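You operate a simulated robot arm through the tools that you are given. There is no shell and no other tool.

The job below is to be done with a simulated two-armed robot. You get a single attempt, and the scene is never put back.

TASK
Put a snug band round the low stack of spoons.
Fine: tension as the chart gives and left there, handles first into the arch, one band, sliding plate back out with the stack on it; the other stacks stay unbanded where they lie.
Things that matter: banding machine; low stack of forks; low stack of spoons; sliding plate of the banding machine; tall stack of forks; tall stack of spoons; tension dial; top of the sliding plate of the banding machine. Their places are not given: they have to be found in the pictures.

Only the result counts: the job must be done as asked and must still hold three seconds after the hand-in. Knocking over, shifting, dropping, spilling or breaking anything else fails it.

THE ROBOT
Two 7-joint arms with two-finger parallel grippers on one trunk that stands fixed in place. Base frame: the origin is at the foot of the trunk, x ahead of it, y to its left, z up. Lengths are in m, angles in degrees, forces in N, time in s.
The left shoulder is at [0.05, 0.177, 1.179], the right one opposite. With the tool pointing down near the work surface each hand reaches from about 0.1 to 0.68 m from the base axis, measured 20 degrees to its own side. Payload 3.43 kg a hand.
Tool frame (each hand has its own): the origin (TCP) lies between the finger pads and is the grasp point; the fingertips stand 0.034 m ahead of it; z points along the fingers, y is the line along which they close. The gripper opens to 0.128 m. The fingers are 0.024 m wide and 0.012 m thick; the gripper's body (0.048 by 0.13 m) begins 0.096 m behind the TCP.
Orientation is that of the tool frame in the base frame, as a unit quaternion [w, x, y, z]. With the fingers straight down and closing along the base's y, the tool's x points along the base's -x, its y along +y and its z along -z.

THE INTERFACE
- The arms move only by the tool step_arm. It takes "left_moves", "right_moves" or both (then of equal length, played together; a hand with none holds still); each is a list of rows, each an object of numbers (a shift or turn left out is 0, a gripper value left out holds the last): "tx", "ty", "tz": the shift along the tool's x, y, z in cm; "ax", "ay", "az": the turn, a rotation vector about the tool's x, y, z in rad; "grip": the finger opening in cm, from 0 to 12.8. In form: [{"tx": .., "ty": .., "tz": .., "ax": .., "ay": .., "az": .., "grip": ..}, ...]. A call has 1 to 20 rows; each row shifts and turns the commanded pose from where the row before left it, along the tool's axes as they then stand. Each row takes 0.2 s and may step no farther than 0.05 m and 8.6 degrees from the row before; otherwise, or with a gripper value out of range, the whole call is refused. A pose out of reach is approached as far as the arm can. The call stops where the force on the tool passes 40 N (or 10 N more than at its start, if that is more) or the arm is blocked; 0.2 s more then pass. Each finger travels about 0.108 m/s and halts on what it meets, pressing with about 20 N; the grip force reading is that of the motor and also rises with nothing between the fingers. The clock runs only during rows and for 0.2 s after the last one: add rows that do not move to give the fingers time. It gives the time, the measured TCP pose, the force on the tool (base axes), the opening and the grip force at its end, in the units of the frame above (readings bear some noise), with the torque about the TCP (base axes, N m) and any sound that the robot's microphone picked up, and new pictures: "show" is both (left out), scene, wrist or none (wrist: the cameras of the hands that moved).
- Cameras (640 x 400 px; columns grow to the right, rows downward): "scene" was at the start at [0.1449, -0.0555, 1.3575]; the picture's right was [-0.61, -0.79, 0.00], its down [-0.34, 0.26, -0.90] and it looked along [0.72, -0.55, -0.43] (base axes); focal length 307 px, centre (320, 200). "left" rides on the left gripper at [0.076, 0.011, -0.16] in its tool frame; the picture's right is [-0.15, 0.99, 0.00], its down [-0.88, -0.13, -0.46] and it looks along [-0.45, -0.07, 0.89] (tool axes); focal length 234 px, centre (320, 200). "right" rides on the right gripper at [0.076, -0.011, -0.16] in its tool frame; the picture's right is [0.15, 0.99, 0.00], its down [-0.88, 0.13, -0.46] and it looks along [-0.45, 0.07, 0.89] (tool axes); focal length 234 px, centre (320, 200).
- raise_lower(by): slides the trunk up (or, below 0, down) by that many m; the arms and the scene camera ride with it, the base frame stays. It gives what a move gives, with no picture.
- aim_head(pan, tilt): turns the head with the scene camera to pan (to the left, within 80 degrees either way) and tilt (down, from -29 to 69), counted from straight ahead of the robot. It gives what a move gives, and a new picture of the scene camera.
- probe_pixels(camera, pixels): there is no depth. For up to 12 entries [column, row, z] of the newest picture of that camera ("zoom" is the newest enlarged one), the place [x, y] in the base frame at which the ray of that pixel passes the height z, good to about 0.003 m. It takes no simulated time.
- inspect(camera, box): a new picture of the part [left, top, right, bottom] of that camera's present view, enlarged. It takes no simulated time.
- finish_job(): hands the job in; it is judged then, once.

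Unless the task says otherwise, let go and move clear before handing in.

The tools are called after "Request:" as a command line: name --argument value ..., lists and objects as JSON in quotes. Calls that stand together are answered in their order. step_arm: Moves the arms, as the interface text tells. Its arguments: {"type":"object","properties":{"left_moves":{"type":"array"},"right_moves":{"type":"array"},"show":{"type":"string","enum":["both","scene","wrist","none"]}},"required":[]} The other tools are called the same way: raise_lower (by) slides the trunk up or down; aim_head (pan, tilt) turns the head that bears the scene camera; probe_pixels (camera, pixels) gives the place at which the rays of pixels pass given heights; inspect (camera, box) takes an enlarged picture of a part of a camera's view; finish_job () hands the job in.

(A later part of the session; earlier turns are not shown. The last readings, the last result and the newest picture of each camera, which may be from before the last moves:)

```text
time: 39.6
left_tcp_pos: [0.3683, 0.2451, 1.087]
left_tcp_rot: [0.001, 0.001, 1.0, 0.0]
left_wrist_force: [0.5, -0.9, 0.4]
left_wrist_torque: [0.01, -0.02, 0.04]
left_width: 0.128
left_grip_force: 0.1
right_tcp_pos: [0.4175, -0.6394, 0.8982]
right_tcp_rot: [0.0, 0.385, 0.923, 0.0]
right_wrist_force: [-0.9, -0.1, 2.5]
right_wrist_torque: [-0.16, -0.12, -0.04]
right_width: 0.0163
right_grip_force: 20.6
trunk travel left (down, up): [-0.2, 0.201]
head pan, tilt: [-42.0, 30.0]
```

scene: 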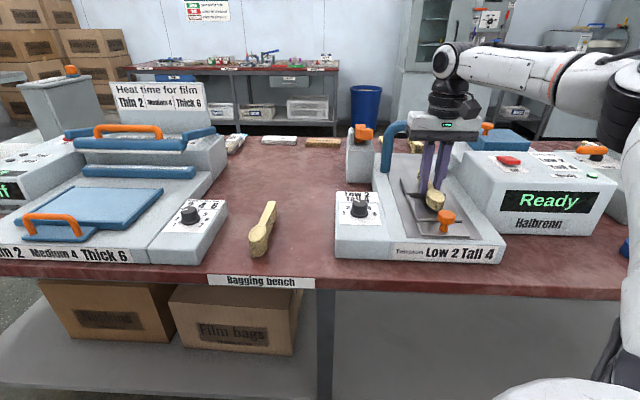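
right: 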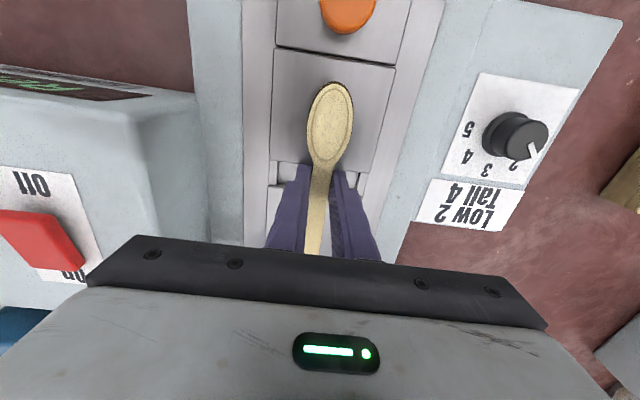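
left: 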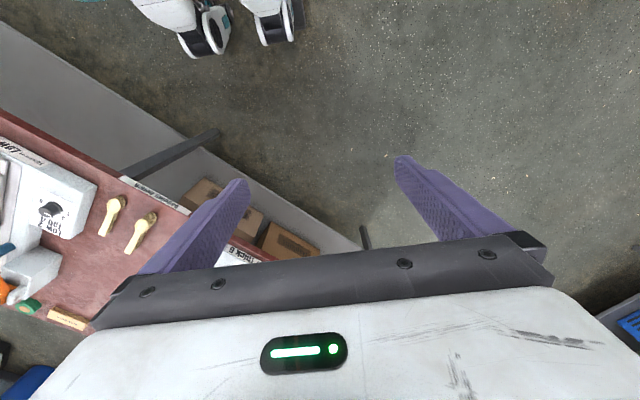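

Light contact (2.5 N) at z=0.898, l≈-0.157. Now opening the fingers gradually.

Request:
step_arm --right_moves '[{"grip": 1.9}, {"grip": 2.4}, {"grip": 3.2}, {"grip": 4.2}, {}]' --show "both"

Request:
inspect --camera "scene" --box '[390, 150, 480, 250]'

Request:
inspect --camera "right" --box '[240, 20, 420, 260]'

```text
time: 40.8
left_tcp_pos: [0.3692, 0.244, 1.0874]
left_tcp_rot: [0.0, 0.001, 1.0, 0.0]
left_wrist_force: [0.4, -0.3, 0.5]
left_wrist_torque: [-0.01, -0.02, 0.01]
left_width: 0.1279
left_grip_force: 0.2
right_tcp_pos: [0.4173, -0.6385, 0.8987]
right_tcp_rot: [0.0, 0.385, 0.923, 0.0]
right_wrist_force: [-0.4, -0.6, -0.2]
right_wrist_torque: [-0.03, 0.02, 0.01]
right_width: 0.042
right_grip_force: 0.0
trunk travel left (down, up): [-0.2, 0.201]
head pan, tilt: [-42.0, 30.0]
```

scene: 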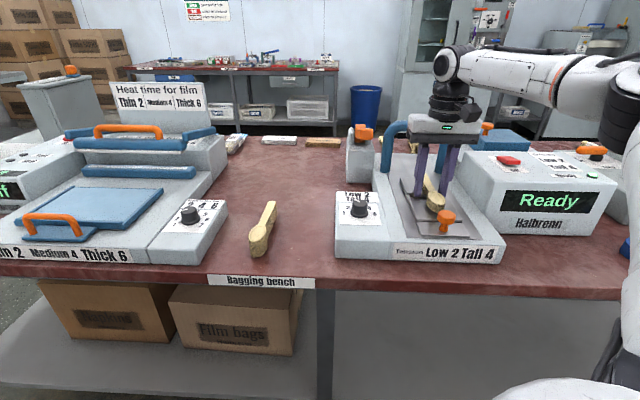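
right: 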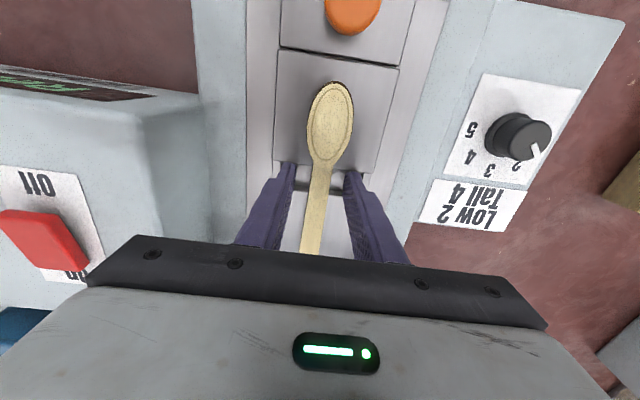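

```text
4.00 times, centred on (435, 200) of scene
```

zoom: 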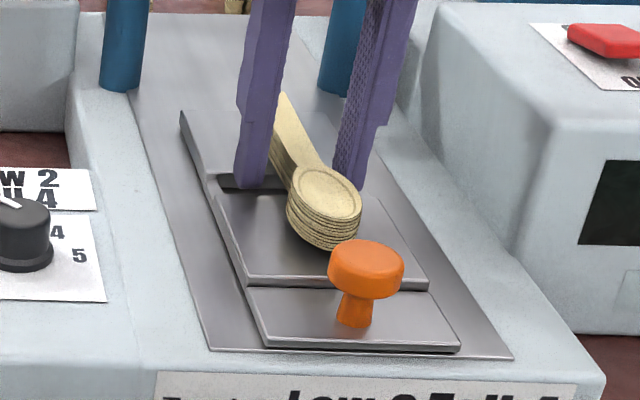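

```text
1.67 times, centred on (330, 140) of right
```

zoom: 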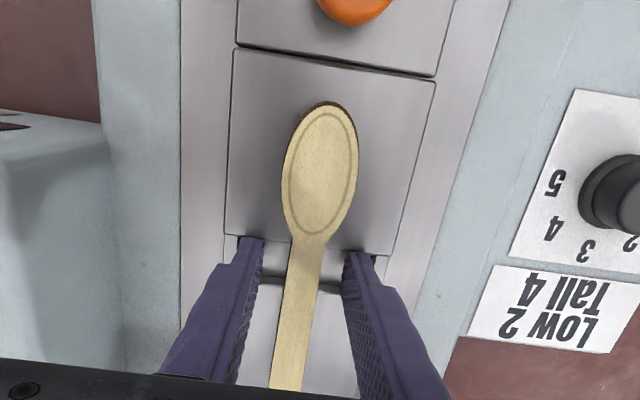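

The stack stands neatly on the plate, aligned and centred, handle toward the arch. I'll rise clear and use this moment to dry-run whether the arm reaches the pushed-in knob position (about 4.7 cm further forward) at low height.

Request:
step_arm --right_moves '[{"tz": -1.5}, {"tz": -2}, {"tz": -2}, {"tx": -2.4}, {"tx": -2.3}, {}]' --show "both"

```text
time: 42.2
left_tcp_pos: [0.3686, 0.2437, 1.0869]
left_tcp_rot: [0.0, 0.0, 1.0, 0.001]
left_wrist_force: [1.1, 0.0, -0.7]
left_wrist_torque: [-0.02, -0.03, -0.01]
left_width: 0.1279
left_grip_force: 0.0
right_tcp_pos: [0.4493, -0.6718, 0.9522]
right_tcp_rot: [0.0, 0.384, 0.923, 0.0]
right_wrist_force: [-0.1, 0.1, 0.2]
right_wrist_torque: [-0.02, 0.02, 0.0]
right_width: 0.0421
right_grip_force: 0.0
trunk travel left (down, up): [-0.2, 0.201]
head pan, tilt: [-42.0, 30.0]
```

scene: 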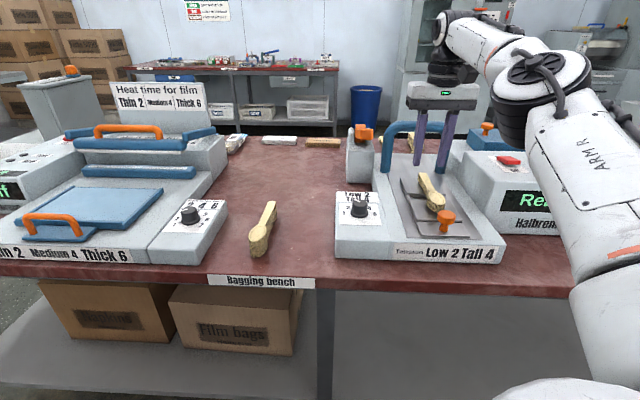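
right: 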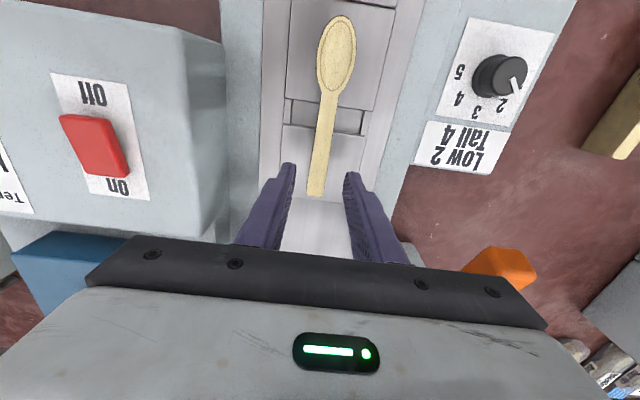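

The dry run succeeded with no reach complaint, and the stack is centred over the slot. Now I'll raise a little and go back over the orange knob at about (0.333,-0.552).

Request:
step_arm --right_moves '[{"tz": -3.5}, {"tx": 4.2, "grip": 6}, {"tx": 4.2}, {"tx": 4.2}, {"tx": 4.1, "ty": 0.2}, {}]' --show "both"

Request:
inspect --camera "right" --box '[240, 60, 400, 260]'

```text
time: 43.6
left_tcp_pos: [0.3679, 0.2434, 1.0884]
left_tcp_rot: [0.0, 0.0, 1.0, 0.0]
left_wrist_force: [0.6, 0.0, 0.4]
left_wrist_torque: [0.0, -0.02, 0.0]
left_width: 0.1281
left_grip_force: 0.1
right_tcp_pos: [0.4462, -0.667, 0.9784]
right_tcp_rot: [-0.001, 0.385, 0.923, 0.0]
right_wrist_force: [1.1, 0.7, -0.6]
right_wrist_torque: [-0.01, 0.0, 0.0]
right_width: 0.0601
right_grip_force: 0.0
right hand out of reach, approached as far as the arm can: row 1, 2, 3, 4, 5
trunk travel left (down, up): [-0.2, 0.201]
head pan, tilt: [-42.0, 30.0]
```

scene: 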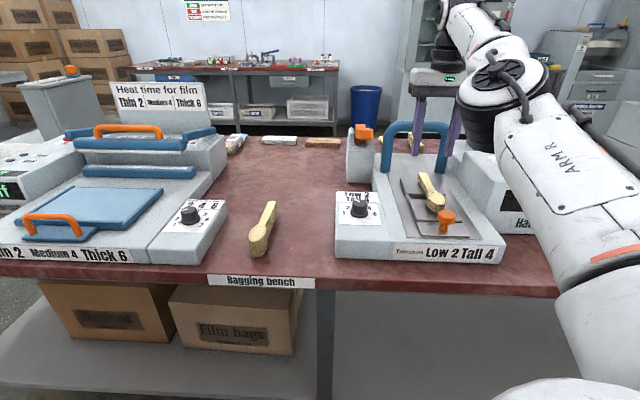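
right: 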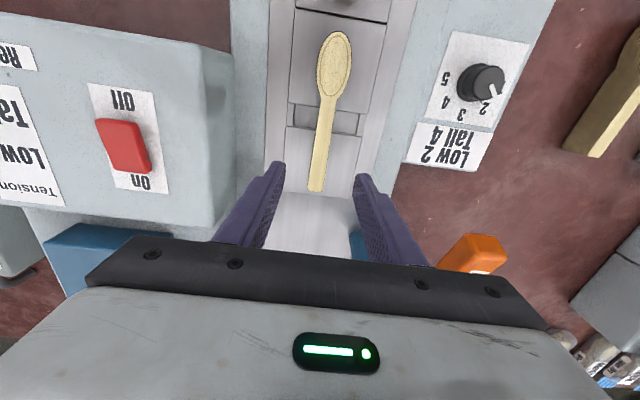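

```text
2.00 times, centred on (320, 160) of right
```

zoom: 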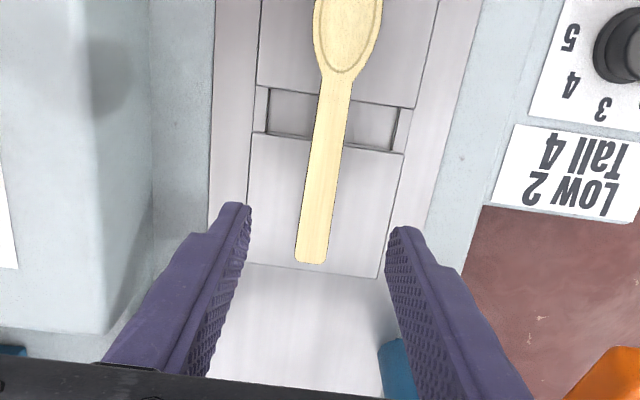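

The arm got stuck near a limit when rising at that far spot (rows out of reach), staying at (0.446,-0.667,0.978). I'll try a small backward step from here.

Request:
step_arm --right_moves '[{"tx": 1.5}, {"tx": 1.5}, {}]' --show "none"

```text
time: 44.4
left_tcp_pos: [0.3677, 0.2441, 1.0872]
left_tcp_rot: [0.0, 0.0, 1.0, 0.0]
left_wrist_force: [-0.1, -0.6, 0.5]
left_wrist_torque: [-0.03, 0.01, 0.0]
left_width: 0.1281
left_grip_force: 0.1
right_tcp_pos: [0.4436, -0.6669, 0.9817]
right_tcp_rot: [-0.002, 0.385, 0.923, 0.0]
right_wrist_force: [-0.7, 1.3, 1.0]
right_wrist_torque: [-0.01, -0.01, -0.01]
right_width: 0.0599
right_grip_force: 0.1
right hand out of reach, approached as far as the arm can: row 1, 2
trunk travel left (down, up): [-0.2, 0.201]
head pan, tilt: [-42.0, 30.0]
```

Still stuck; I'll go back the way I came: lower slightly, then backward.

Request:
step_arm --right_moves '[{"tz": 1}, {"tz": 1}, {"tx": 1.5}, {}]' --show "scene"

```text
time: 45.4
left_tcp_pos: [0.3688, 0.2437, 1.0871]
left_tcp_rot: [0.0, 0.0, 1.0, 0.0]
left_wrist_force: [-0.4, 0.1, 0.1]
left_wrist_torque: [0.02, 0.01, 0.03]
left_width: 0.1283
left_grip_force: 0.0
right_tcp_pos: [0.4332, -0.6553, 0.9605]
right_tcp_rot: [0.0, 0.385, 0.923, 0.0]
right_wrist_force: [-1.0, 0.4, 0.2]
right_wrist_torque: [0.01, -0.02, 0.0]
right_width: 0.06
right_grip_force: 0.0
right hand out of reach, approached as far as the arm can: row 1
trunk travel left (down, up): [-0.2, 0.201]
head pan, tilt: [-42.0, 30.0]
```

scene: 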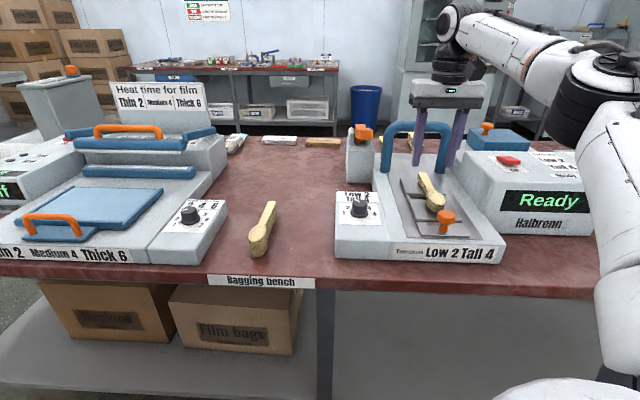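

Free again. Moving back over the knob at this height (tips at 0.926, above the stack and knob).

Request:
step_arm --right_moves '[{"tx": 3.6}, {"tx": 3.6}, {"tx": 3.6}, {"tx": 3.6, "ty": 0.15}, {}]' --show "both"

Request:
inspect --camera "right" --box '[240, 60, 400, 260]'

```text
time: 46.6
left_tcp_pos: [0.3688, 0.2441, 1.0872]
left_tcp_rot: [0.0, 0.0, 1.0, 0.0]
left_wrist_force: [0.8, 0.9, -1.1]
left_wrist_torque: [-0.01, 0.01, 0.02]
left_width: 0.1276
left_grip_force: 0.2
right_tcp_pos: [0.3323, -0.5517, 0.9617]
right_tcp_rot: [-0.001, 0.386, 0.923, 0.0]
right_wrist_force: [-0.3, -1.0, -0.2]
right_wrist_torque: [0.01, 0.01, 0.01]
right_width: 0.0601
right_grip_force: 0.0
trunk travel left (down, up): [-0.2, 0.201]
head pan, tilt: [-42.0, 30.0]
```

scene: 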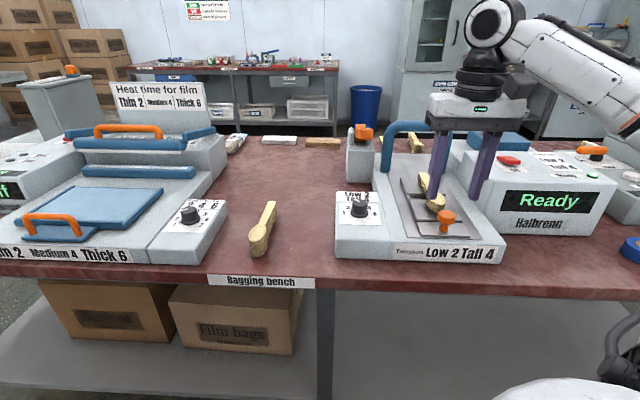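
right: 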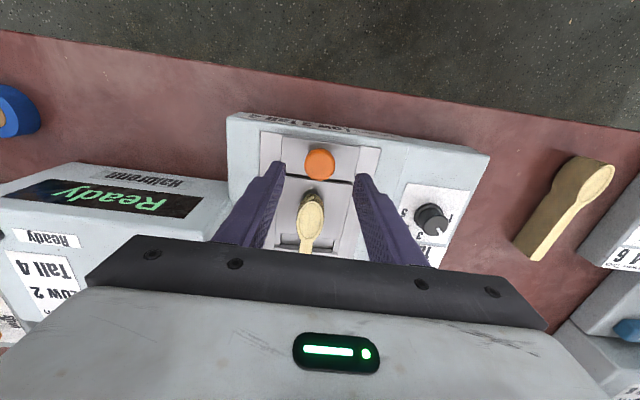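

```text
2.00 times, centred on (320, 160) of right
```

zoom: 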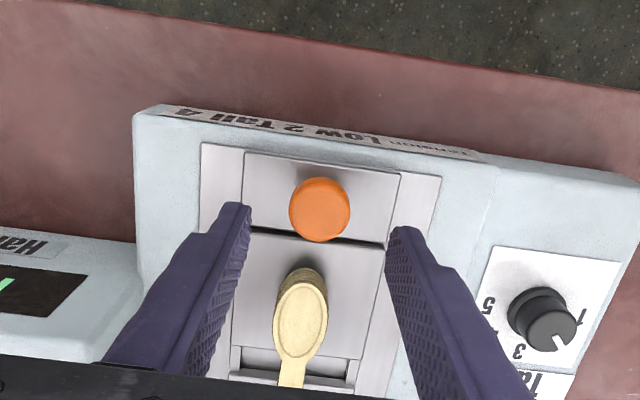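

The knob is exactly under the tool axis ((320,165) vs predicted (320,164)). Descending to TCP≈0.897 around the knob.

Request:
step_arm --right_moves '[{"tz": 3}, {"tz": 2.4}, {"tz": 1.0}, {}]' --show "both"

Request:
inspect --camera "right" --box '[240, 80, 400, 260]'

Request:
inspect --camera "scene" --box '[390, 150, 490, 260]'

```text
time: 47.6
left_tcp_pos: [0.3688, 0.2435, 1.0892]
left_tcp_rot: [0.0, 0.0, 1.0, -0.001]
left_wrist_force: [0.2, -0.5, 0.2]
left_wrist_torque: [0.02, -0.01, 0.02]
left_width: 0.1282
left_grip_force: 0.2
right_tcp_pos: [0.3342, -0.5511, 0.8972]
right_tcp_rot: [0.0, 0.385, 0.923, 0.0]
right_wrist_force: [0.5, 0.5, 0.1]
right_wrist_torque: [0.02, 0.01, 0.0]
right_width: 0.0602
right_grip_force: 0.0
trunk travel left (down, up): [-0.2, 0.201]
head pan, tilt: [-42.0, 30.0]
```

scene: 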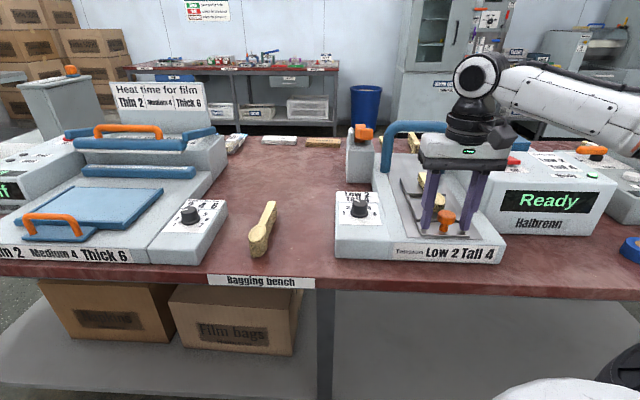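
right: 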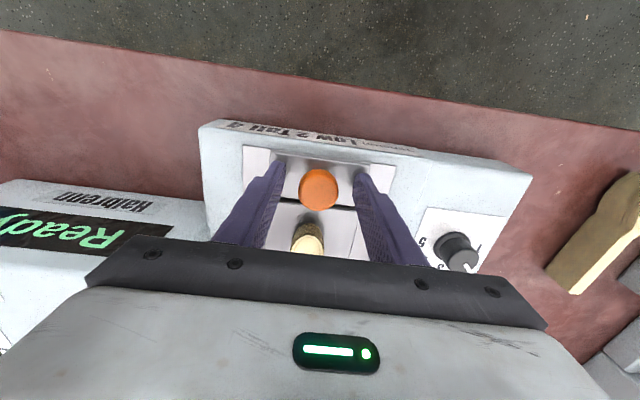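

```text
2.22 times, centred on (320, 170) of right
```

zoom: 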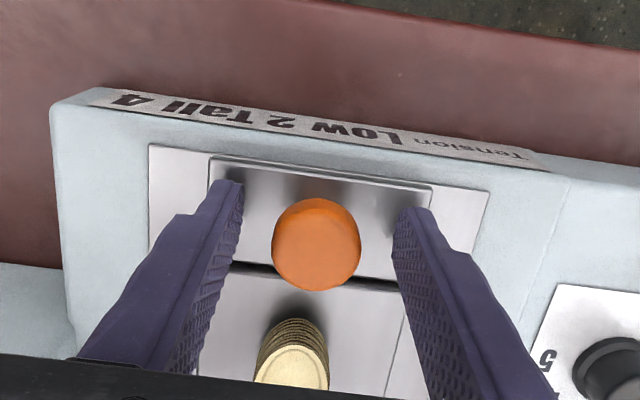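

```text
3.64 times, centred on (440, 205) of scene
```

zoom: 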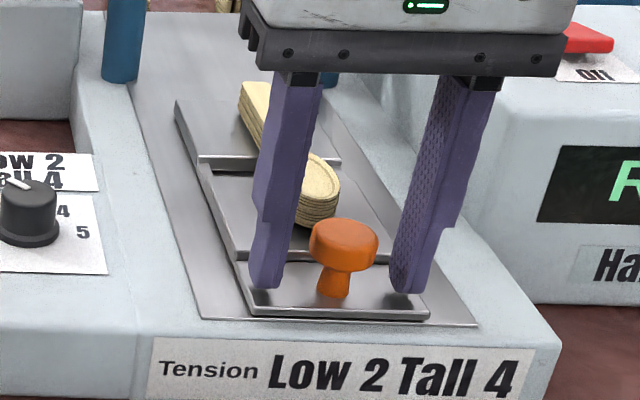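

Knob centred between the fingers. Closing on it.

Request:
step_arm --right_moves '[{"grip": 4}, {"grip": 3}, {"grip": 2.2}, {"grip": 2.2}, {}]' --show "scene"

Request:
inspect --camera "scene" --box '[390, 150, 490, 260]'

```text
time: 48.8
left_tcp_pos: [0.3675, 0.2435, 1.0879]
left_tcp_rot: [0.0, 0.0, 1.0, 0.0]
left_wrist_force: [0.9, 0.1, -0.2]
left_wrist_torque: [0.0, 0.0, -0.01]
left_width: 0.1279
left_grip_force: 0.2
right_tcp_pos: [0.3332, -0.552, 0.8966]
right_tcp_rot: [0.0, 0.385, 0.923, -0.001]
right_wrist_force: [-5.7, -5.8, 1.4]
right_wrist_torque: [-0.11, 0.28, -0.05]
right_width: 0.0314
right_grip_force: 44.7
trunk travel left (down, up): [-0.2, 0.201]
head pan, tilt: [-42.0, 30.0]
```

scene: 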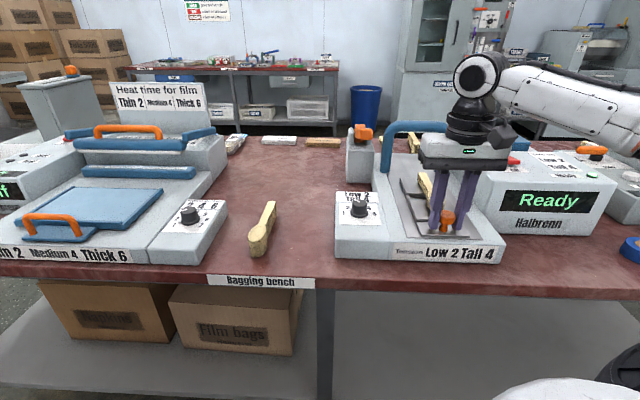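

```text
3.64 times, centred on (440, 205) of scene
```

zoom: 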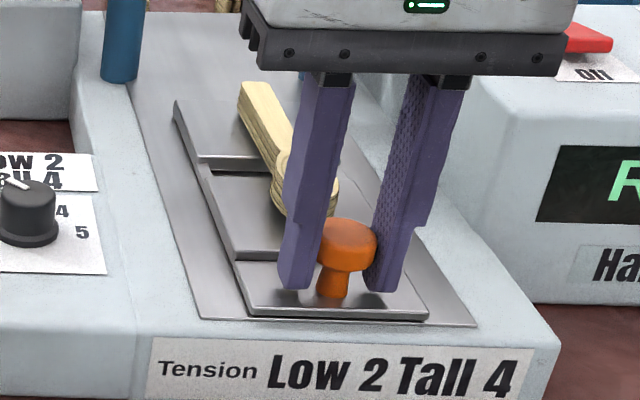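

Knob gripped (opening 0.031). Let me verify the dial once more, then push the plate in gently.

Request:
inspect --camera "scene" --box '[335, 185, 385, 235]'

Request:
step_arm --right_moves '[{"ty": -0.2}, {"tx": -0.5}, {"tx": -1}, {"tx": -1}, {"tx": -1}, {"tx": -0.5}, {}]' --show "both"

Request:
inspect --camera "scene" --box '[380, 110, 500, 260]'

```text
8.00 times, centred on (360, 210) of scene
```

zoom: 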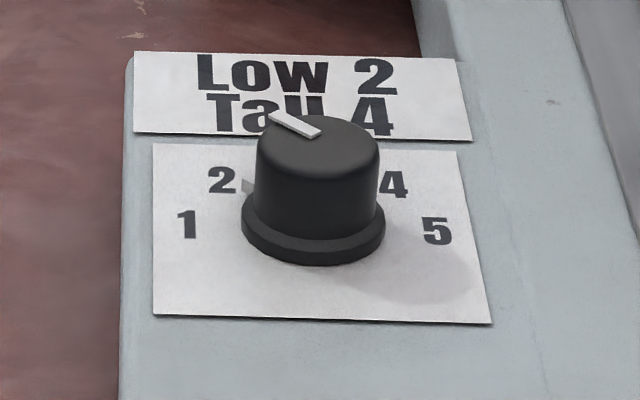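

```text
time: 50.4
left_tcp_pos: [0.3701, 0.2437, 1.0877]
left_tcp_rot: [0.0, 0.0, 1.0, -0.001]
left_wrist_force: [-0.3, 0.5, -0.4]
left_wrist_torque: [0.02, 0.01, 0.01]
left_width: 0.1278
left_grip_force: 0.1
right_tcp_pos: [0.3608, -0.5812, 0.8967]
right_tcp_rot: [0.0, 0.384, 0.923, 0.0]
right_wrist_force: [8.6, 9.6, -2.8]
right_wrist_torque: [0.34, -0.19, 0.29]
right_width: 0.0313
right_grip_force: 45.1
trunk travel left (down, up): [-0.2, 0.201]
head pan, tilt: [-42.0, 30.0]
```

scene: 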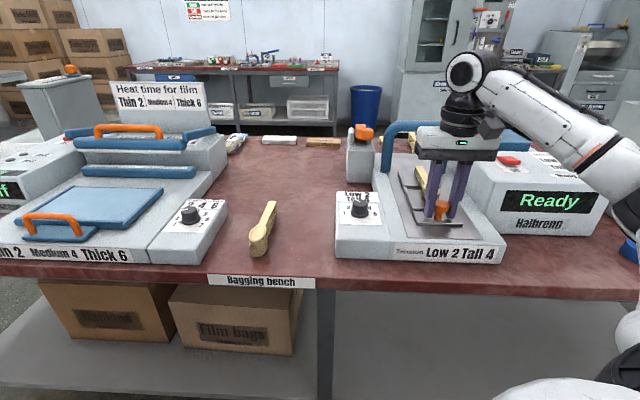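
right: 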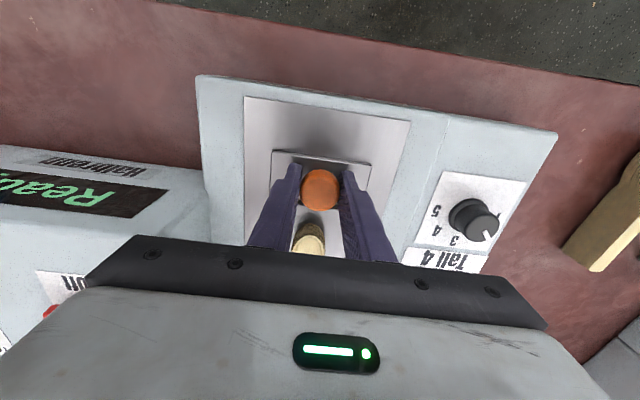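

```text
2.67 times, centred on (440, 185) of scene
```

zoom: 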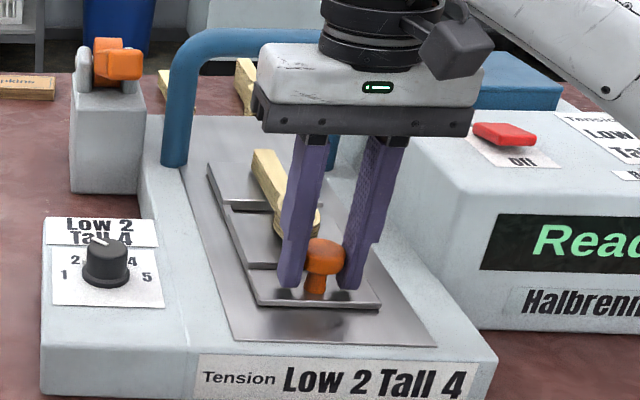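

The plate slides freely and the stack rides along upright. Easing the lateral load slightly and pushing further.

Request:
step_arm --right_moves '[{"tx": -0.5, "ty": 0.15}, {"tx": -1}, {"tx": -1}, {"tx": -1}, {"tx": -1}, {"tx": -0.5}, {}]' --show "both"

Request:
inspect --camera "scene" --box '[380, 110, 500, 260]'

```text
time: 52.0
left_tcp_pos: [0.3684, 0.2451, 1.0878]
left_tcp_rot: [0.0, 0.0, 1.0, 0.001]
left_wrist_force: [0.1, -0.1, -0.3]
left_wrist_torque: [0.02, 0.0, -0.02]
left_width: 0.1281
left_grip_force: 0.0
right_tcp_pos: [0.3969, -0.617, 0.8972]
right_tcp_rot: [-0.001, 0.385, 0.923, 0.0]
right_wrist_force: [1.8, 2.2, -5.2]
right_wrist_torque: [0.02, 0.15, -0.17]
right_width: 0.0313
right_grip_force: 45.0
trunk travel left (down, up): [-0.2, 0.201]
head pan, tilt: [-42.0, 30.0]
```

scene: 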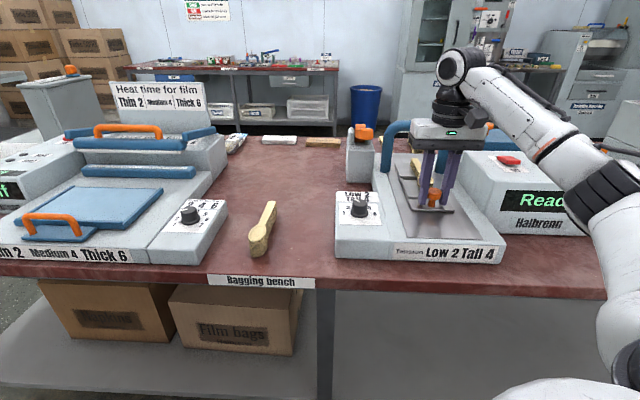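
right: 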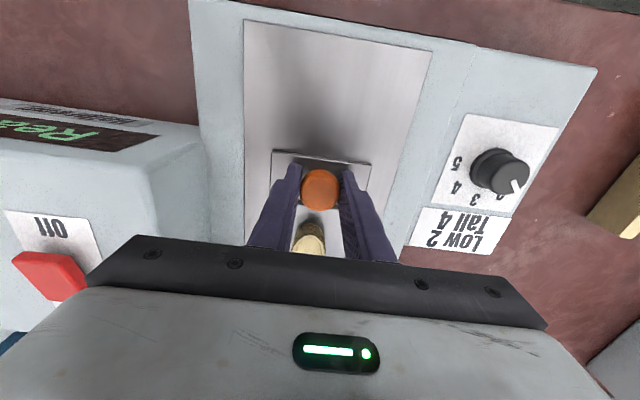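

```text
2.67 times, centred on (440, 185) of scene
```

zoom: 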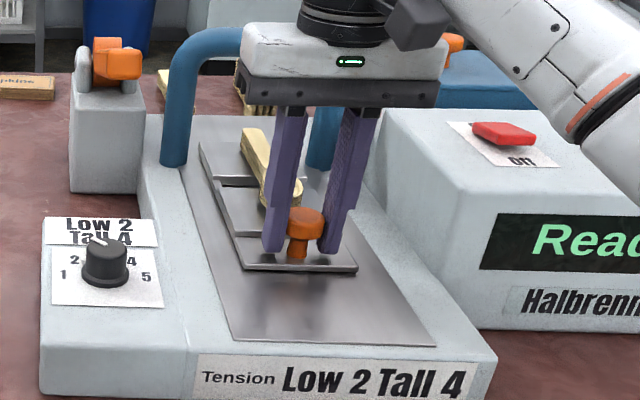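

9 cm in; the load is low and the stack is fine. Pushing another 4 cm, then check.

Request:
step_arm --right_moves '[{"tx": -0.8}, {"tx": -0.8}, {"tx": -0.8}, {"tx": -0.8}, {"tx": -0.8}, {}]' --show "both"

Request:
inspect --camera "scene" --box '[380, 110, 560, 260]'

```text
time: 53.4
left_tcp_pos: [0.3692, 0.244, 1.0867]
left_tcp_rot: [0.0, 0.0, 1.0, 0.0]
left_wrist_force: [0.5, 0.5, -0.7]
left_wrist_torque: [-0.03, 0.03, -0.02]
left_width: 0.1281
left_grip_force: 0.1
right_tcp_pos: [0.4253, -0.6453, 0.8956]
right_tcp_rot: [0.0, 0.385, 0.923, 0.0]
right_wrist_force: [4.1, 6.6, -10.4]
right_wrist_torque: [0.42, 0.14, 0.04]
right_width: 0.0312
right_grip_force: 45.2
trunk travel left (down, up): [-0.2, 0.201]
head pan, tilt: [-42.0, 30.0]
```

scene: 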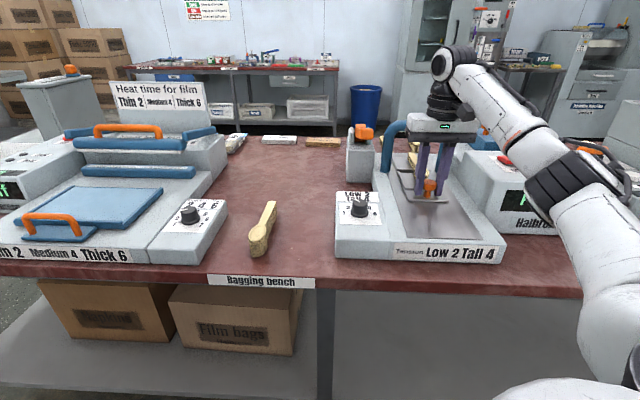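
right: 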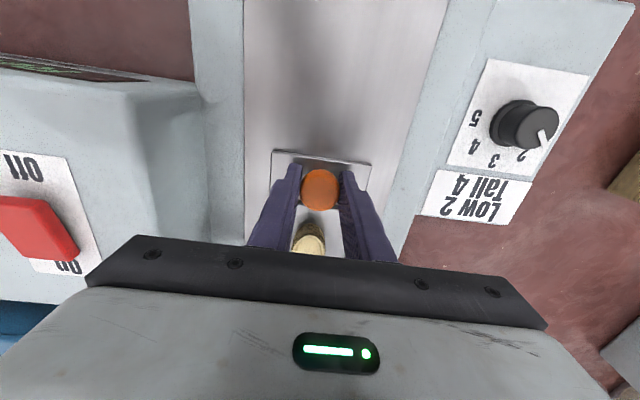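

```text
2.67 times, centred on (470, 185) of scene
```

zoom: 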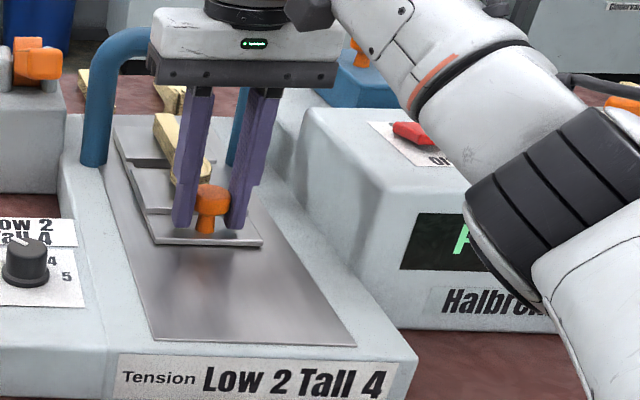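

13 cm in; display still not changed. The slot should be ~3 cm short of the arch. Pushing further in smaller steps while watching for contact or reach limits.

Request:
step_arm --right_moves '[{"tx": -0.6}, {"tx": -0.6}, {"tx": -0.6}, {}]' --show "both"

Request:
inspect --camera "scene" --box '[370, 90, 510, 230]'

```text
time: 54.4
left_tcp_pos: [0.3688, 0.2446, 1.0868]
left_tcp_rot: [0.0, -0.001, 1.0, -0.001]
left_wrist_force: [-0.3, 0.3, 0.0]
left_wrist_torque: [0.0, 0.03, -0.05]
left_width: 0.1283
left_grip_force: 0.1
right_tcp_pos: [0.4387, -0.6572, 0.8963]
right_tcp_rot: [0.0, 0.384, 0.923, 0.001]
right_wrist_force: [7.2, 7.4, -4.1]
right_wrist_torque: [0.81, 0.45, 0.01]
right_width: 0.0314
right_grip_force: 45.4
trunk travel left (down, up): [-0.2, 0.201]
head pan, tilt: [-42.0, 30.0]
```

scene: 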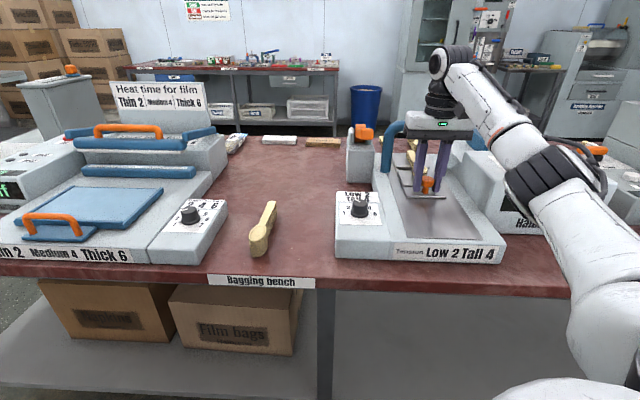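
right: 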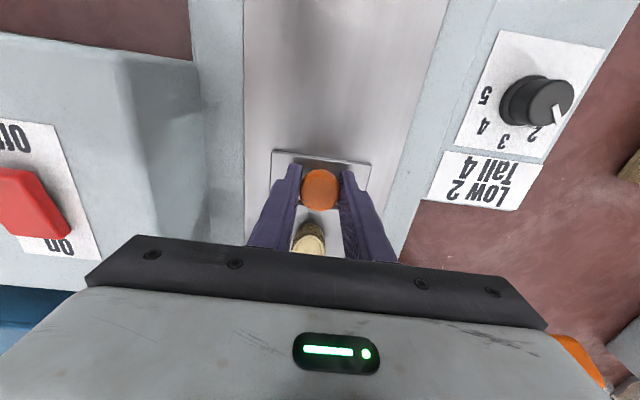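

```text
2.86 times, centred on (440, 160) of scene
```

zoom: 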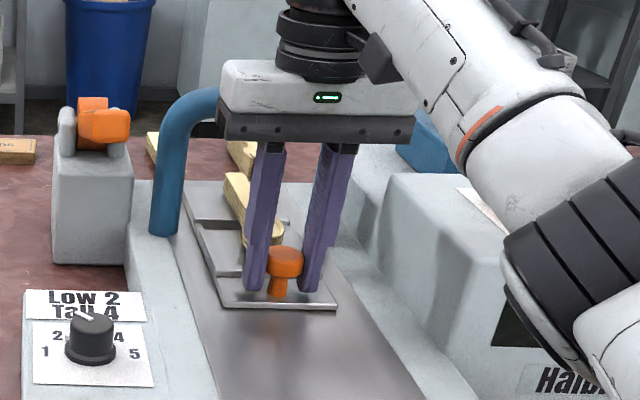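

14.9 cm in with no stop yet. Continuing with small steps.

Request:
step_arm --right_moves '[{"tx": -0.5}, {"tx": -0.5}, {}]' --show "both"

Request:
inspect --camera "scene" --box '[370, 90, 560, 240]'

```text
time: 55.2
left_tcp_pos: [0.3683, 0.2436, 1.085]
left_tcp_rot: [0.0, -0.001, 1.0, 0.0]
left_wrist_force: [0.4, -0.1, -0.7]
left_wrist_torque: [-0.01, -0.01, 0.02]
left_width: 0.1281
left_grip_force: 0.2
right_tcp_pos: [0.4444, -0.6651, 0.896]
right_tcp_rot: [0.0, 0.385, 0.923, -0.001]
right_wrist_force: [6.4, 6.9, -3.2]
right_wrist_torque: [0.26, -0.14, -0.04]
right_width: 0.0312
right_grip_force: 44.9
trunk travel left (down, up): [-0.2, 0.201]
head pan, tilt: [-42.0, 30.0]
```

scene: 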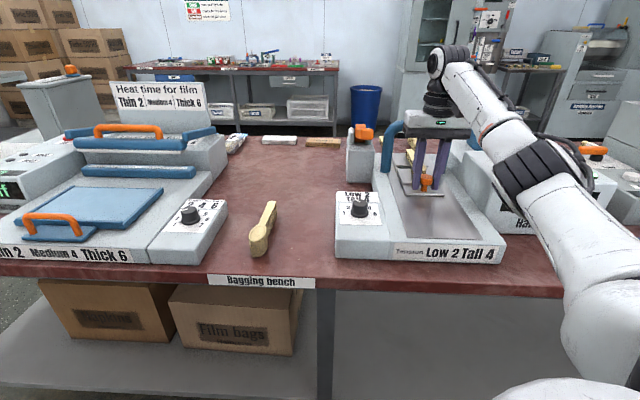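
right: 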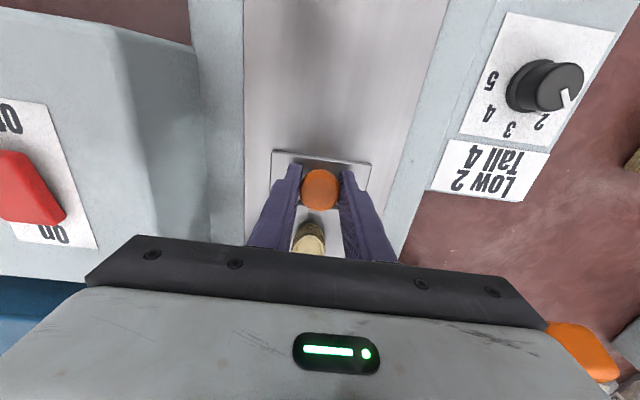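

```text
2.67 times, centred on (465, 165) of scene
```

zoom: 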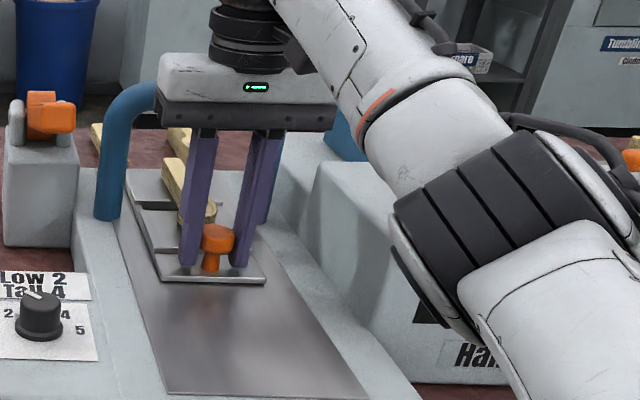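

15.9 cm in, no sound yet. Continuing in small steps.

Request:
step_arm --right_moves '[{"tx": -0.5}, {"tx": -0.5}, {}]' --show "both"

Request:
inspect --camera "scene" --box '[370, 90, 560, 240]'

```text
time: 55.8
left_tcp_pos: [0.3673, 0.2454, 1.0873]
left_tcp_rot: [0.001, 0.0, 1.0, -0.001]
left_wrist_force: [0.8, -0.1, -0.1]
left_wrist_torque: [-0.05, 0.01, 0.0]
left_width: 0.1281
left_grip_force: 0.1
right_tcp_pos: [0.4475, -0.6664, 0.8975]
right_tcp_rot: [-0.012, 0.385, 0.923, 0.004]
right_wrist_force: [-4.1, 4.7, 5.5]
right_wrist_torque: [0.16, 0.04, 0.02]
right_width: 0.0312
right_grip_force: 45.1
trunk travel left (down, up): [-0.2, 0.201]
head pan, tilt: [-42.0, 30.0]
stopped in row 3 (right hand): the force on the tool passed its limit at 41 N (the readings are from after the stop); the commanded pose is now the measured one
```

scene: 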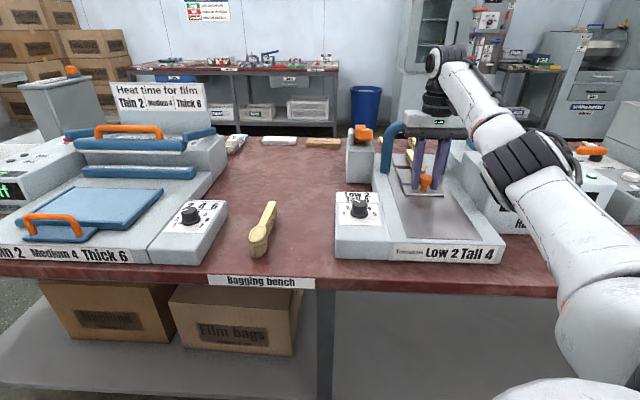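
right: 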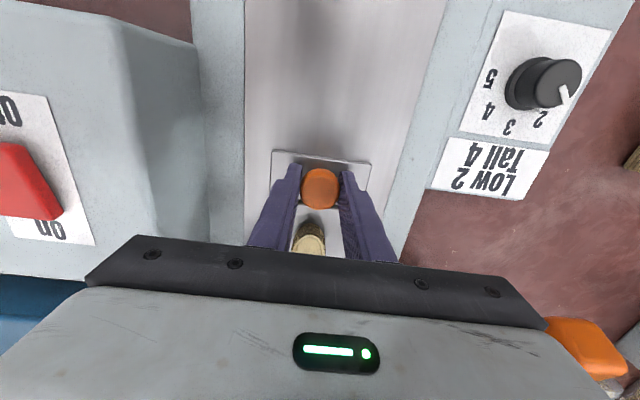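

```text
2.67 times, centred on (465, 165) of scene
```

zoom: 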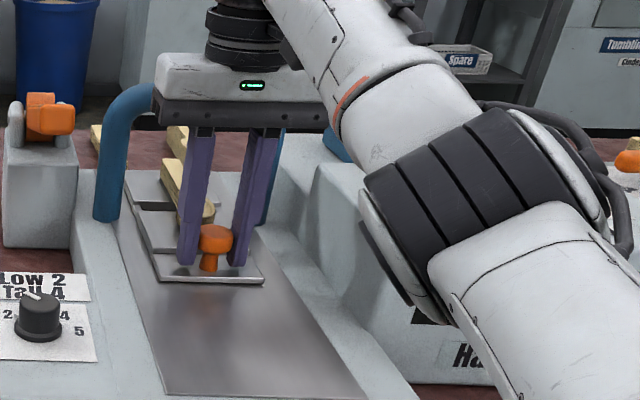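

The plate hit a stop (41 N) at 16.2 cm of travel. I'll wait a second, listening and looking at the display.

Request:
step_arm --right_moves '[{}, {}, {}, {}, {}]' --show "both"

Request:
inspect --camera "scene" --box '[440, 130, 640, 260]'

Request:
inspect --camera "scene" --box '[370, 100, 480, 220]'

```text
time: 57.0
left_tcp_pos: [0.3673, 0.2457, 1.087]
left_tcp_rot: [0.001, 0.0, 1.0, -0.001]
left_wrist_force: [-1.1, -0.5, -0.1]
left_wrist_torque: [0.0, -0.04, 0.01]
left_width: 0.1281
left_grip_force: 0.1
right_tcp_pos: [0.4478, -0.667, 0.8974]
right_tcp_rot: [-0.01, 0.385, 0.923, 0.003]
right_wrist_force: [-6.2, 9.4, 8.4]
right_wrist_torque: [0.44, 0.26, 0.01]
right_width: 0.0313
right_grip_force: 45.5
trunk travel left (down, up): [-0.2, 0.201]
head pan, tilt: [-42.0, 30.0]
```

scene: 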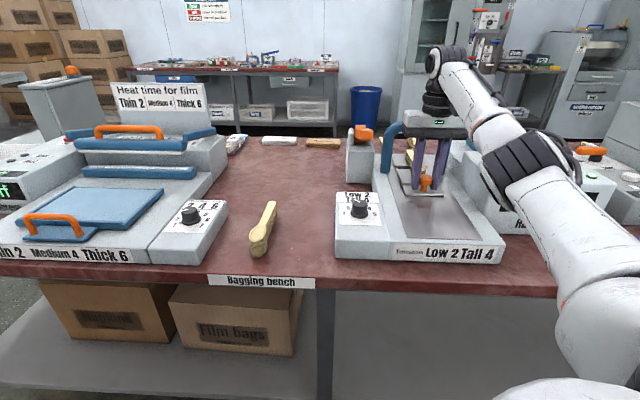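
right: 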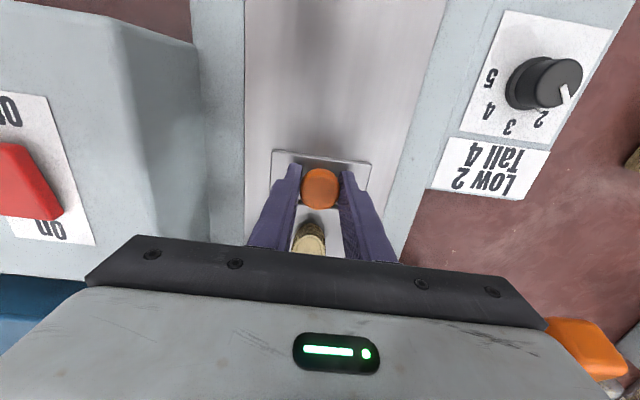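

```text
3.08 times, centred on (540, 195) of scene
```

zoom: 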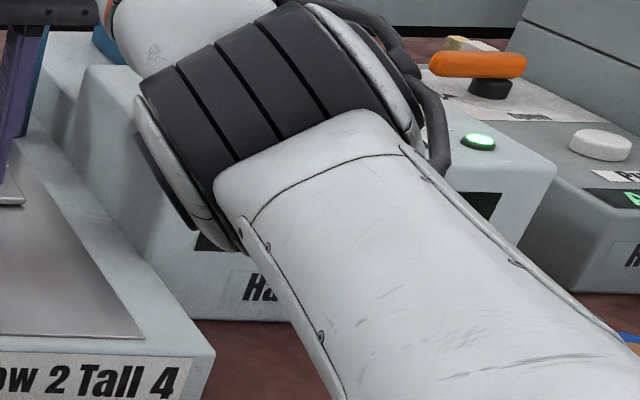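

```text
3.33 times, centred on (425, 160) of scene
```

zoom: 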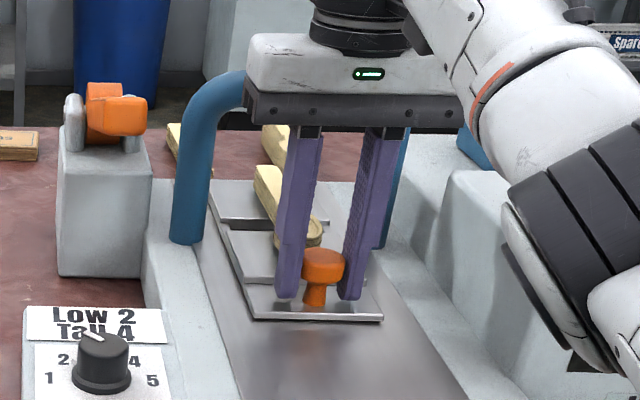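

No sound and the small green lamp is still lit; the display is hidden by the forearm. I'll look at the "Push down" lever block and the arch area more closely before deciding.

Request:
inspect --camera "scene" --box '[340, 115, 390, 185]'

Request:
inspect --camera "scene" --box '[385, 110, 455, 200]'

Request:
inspect --camera "right" --box '[230, 100, 410, 260]'

Request:
probe_pixels --camera "scene" --pixels '[[411.5, 145, 0.82], [411.5, 145, 0.84], [420, 152, 0.82], [383, 171, 0.855], [440, 173, 0.855], [405, 165, 0.863], [434, 168, 0.863]]'

```text
5.71 times, centred on (365, 150) of scene
```

zoom: 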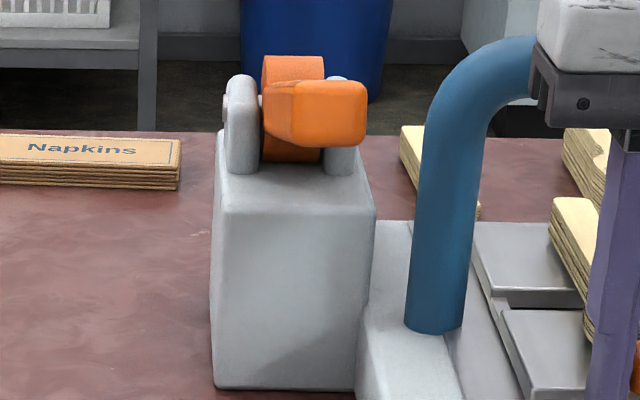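

```text
4.44 times, centred on (420, 155) of scene
```

zoom: 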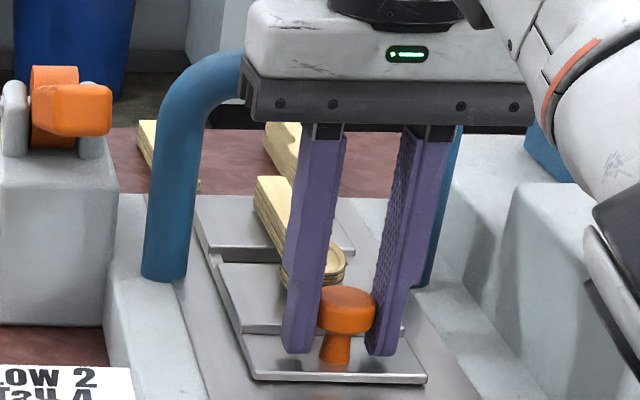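

```text
2.50 times, centred on (320, 180) of right
```

zoom: 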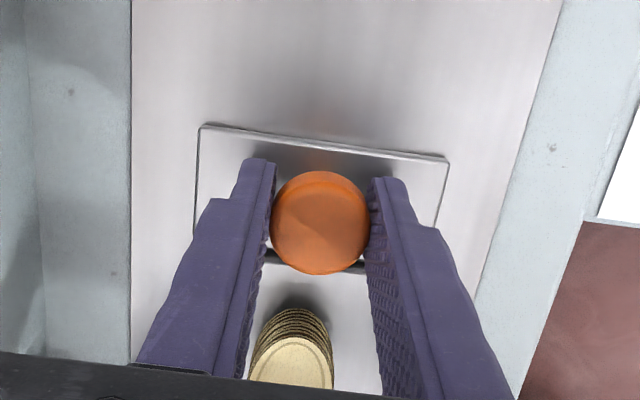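

```text
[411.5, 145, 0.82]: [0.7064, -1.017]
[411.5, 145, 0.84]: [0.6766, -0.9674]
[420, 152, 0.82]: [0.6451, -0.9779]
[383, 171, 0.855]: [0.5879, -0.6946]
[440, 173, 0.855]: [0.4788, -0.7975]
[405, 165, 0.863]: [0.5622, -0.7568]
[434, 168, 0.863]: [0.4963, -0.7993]
```

The slot now lies under the arch (f≈0.917 for both), so the plate should be at its inner stop. I'll press gently a few mm more and listen.

Request:
step_arm --right_moves '[{"tx": -0.2}, {}, {"tx": -0.2}, {}, {}]' --show "scene"

```text
time: 58.2
left_tcp_pos: [0.3679, 0.2467, 1.0865]
left_tcp_rot: [0.0, 0.001, 1.0, -0.002]
left_wrist_force: [0.8, 0.0, 0.2]
left_wrist_torque: [0.0, 0.03, -0.02]
left_width: 0.1277
left_grip_force: 0.0
right_tcp_pos: [0.4474, -0.6677, 0.8967]
right_tcp_rot: [-0.016, 0.385, 0.923, 0.005]
right_wrist_force: [-19.3, 29.8, -5.1]
right_wrist_torque: [0.01, -0.16, 0.05]
right_width: 0.0314
right_grip_force: 44.6
trunk travel left (down, up): [-0.2, 0.201]
head pan, tilt: [-42.0, 30.0]
```

scene: 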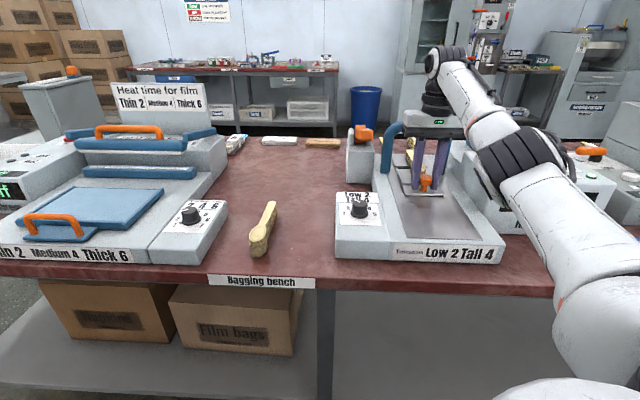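

It's a hard stop (35 N with no motion), so the plate is fully in. I'll relieve the push, open the fingers, and back straight off the knob so I can see the display and stack.

Request:
step_arm --right_moves '[{"tx": 0.35}, {}, {"grip": 4.5}, {"grip": 6}, {}]' --show "none"

Request:
step_arm --right_moves '[{"tx": 2}, {"tx": 3}, {"tx": 3}, {"tx": 3}, {}]' --show "both"

Request:
inspect --camera "scene" --box '[370, 100, 620, 260]'

```text
time: 59.4
left_tcp_pos: [0.3686, 0.2444, 1.0869]
left_tcp_rot: [0.0, 0.001, 1.0, 0.0]
left_wrist_force: [0.8, -0.1, -0.3]
left_wrist_torque: [0.01, -0.01, 0.03]
left_width: 0.1278
left_grip_force: 0.0
right_tcp_pos: [0.4477, -0.6671, 0.8962]
right_tcp_rot: [-0.009, 0.385, 0.923, 0.004]
right_wrist_force: [0.6, 0.8, 0.4]
right_wrist_torque: [0.0, 0.01, -0.03]
right_width: 0.0601
right_grip_force: 0.1
trunk travel left (down, up): [-0.2, 0.201]
head pan, tilt: [-42.0, 30.0]
```

```text
time: 60.6
left_tcp_pos: [0.3679, 0.2449, 1.0874]
left_tcp_rot: [0.0, 0.0, 1.0, -0.001]
left_wrist_force: [-0.5, 0.7, 0.4]
left_wrist_torque: [0.04, -0.01, -0.03]
left_width: 0.1282
left_grip_force: 0.1
right_tcp_pos: [0.371, -0.5887, 0.8989]
right_tcp_rot: [-0.01, 0.385, 0.923, 0.005]
right_wrist_force: [-0.1, -0.2, 0.9]
right_wrist_torque: [0.03, 0.01, -0.01]
right_width: 0.0602
right_grip_force: 0.0
trunk travel left (down, up): [-0.2, 0.201]
head pan, tilt: [-42.0, 30.0]
```

scene: 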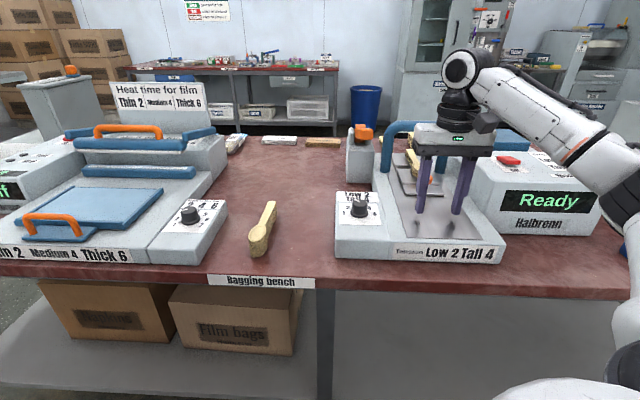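
right: 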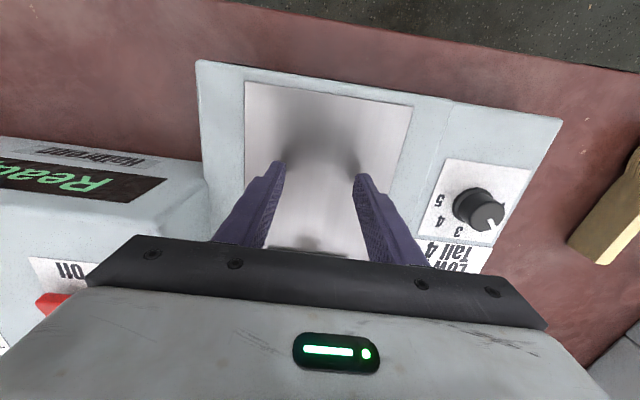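

```text
2.50 times, centred on (495, 180) of scene
```

zoom: 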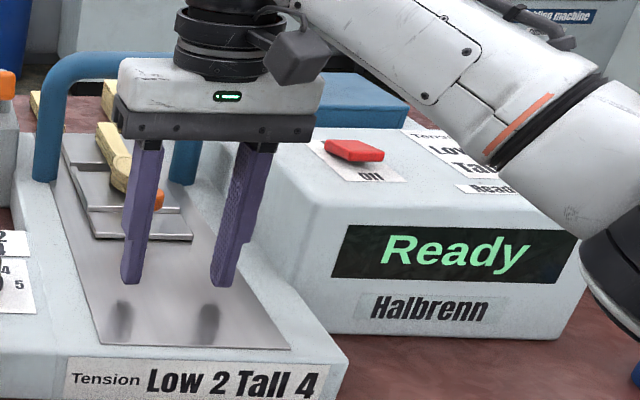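

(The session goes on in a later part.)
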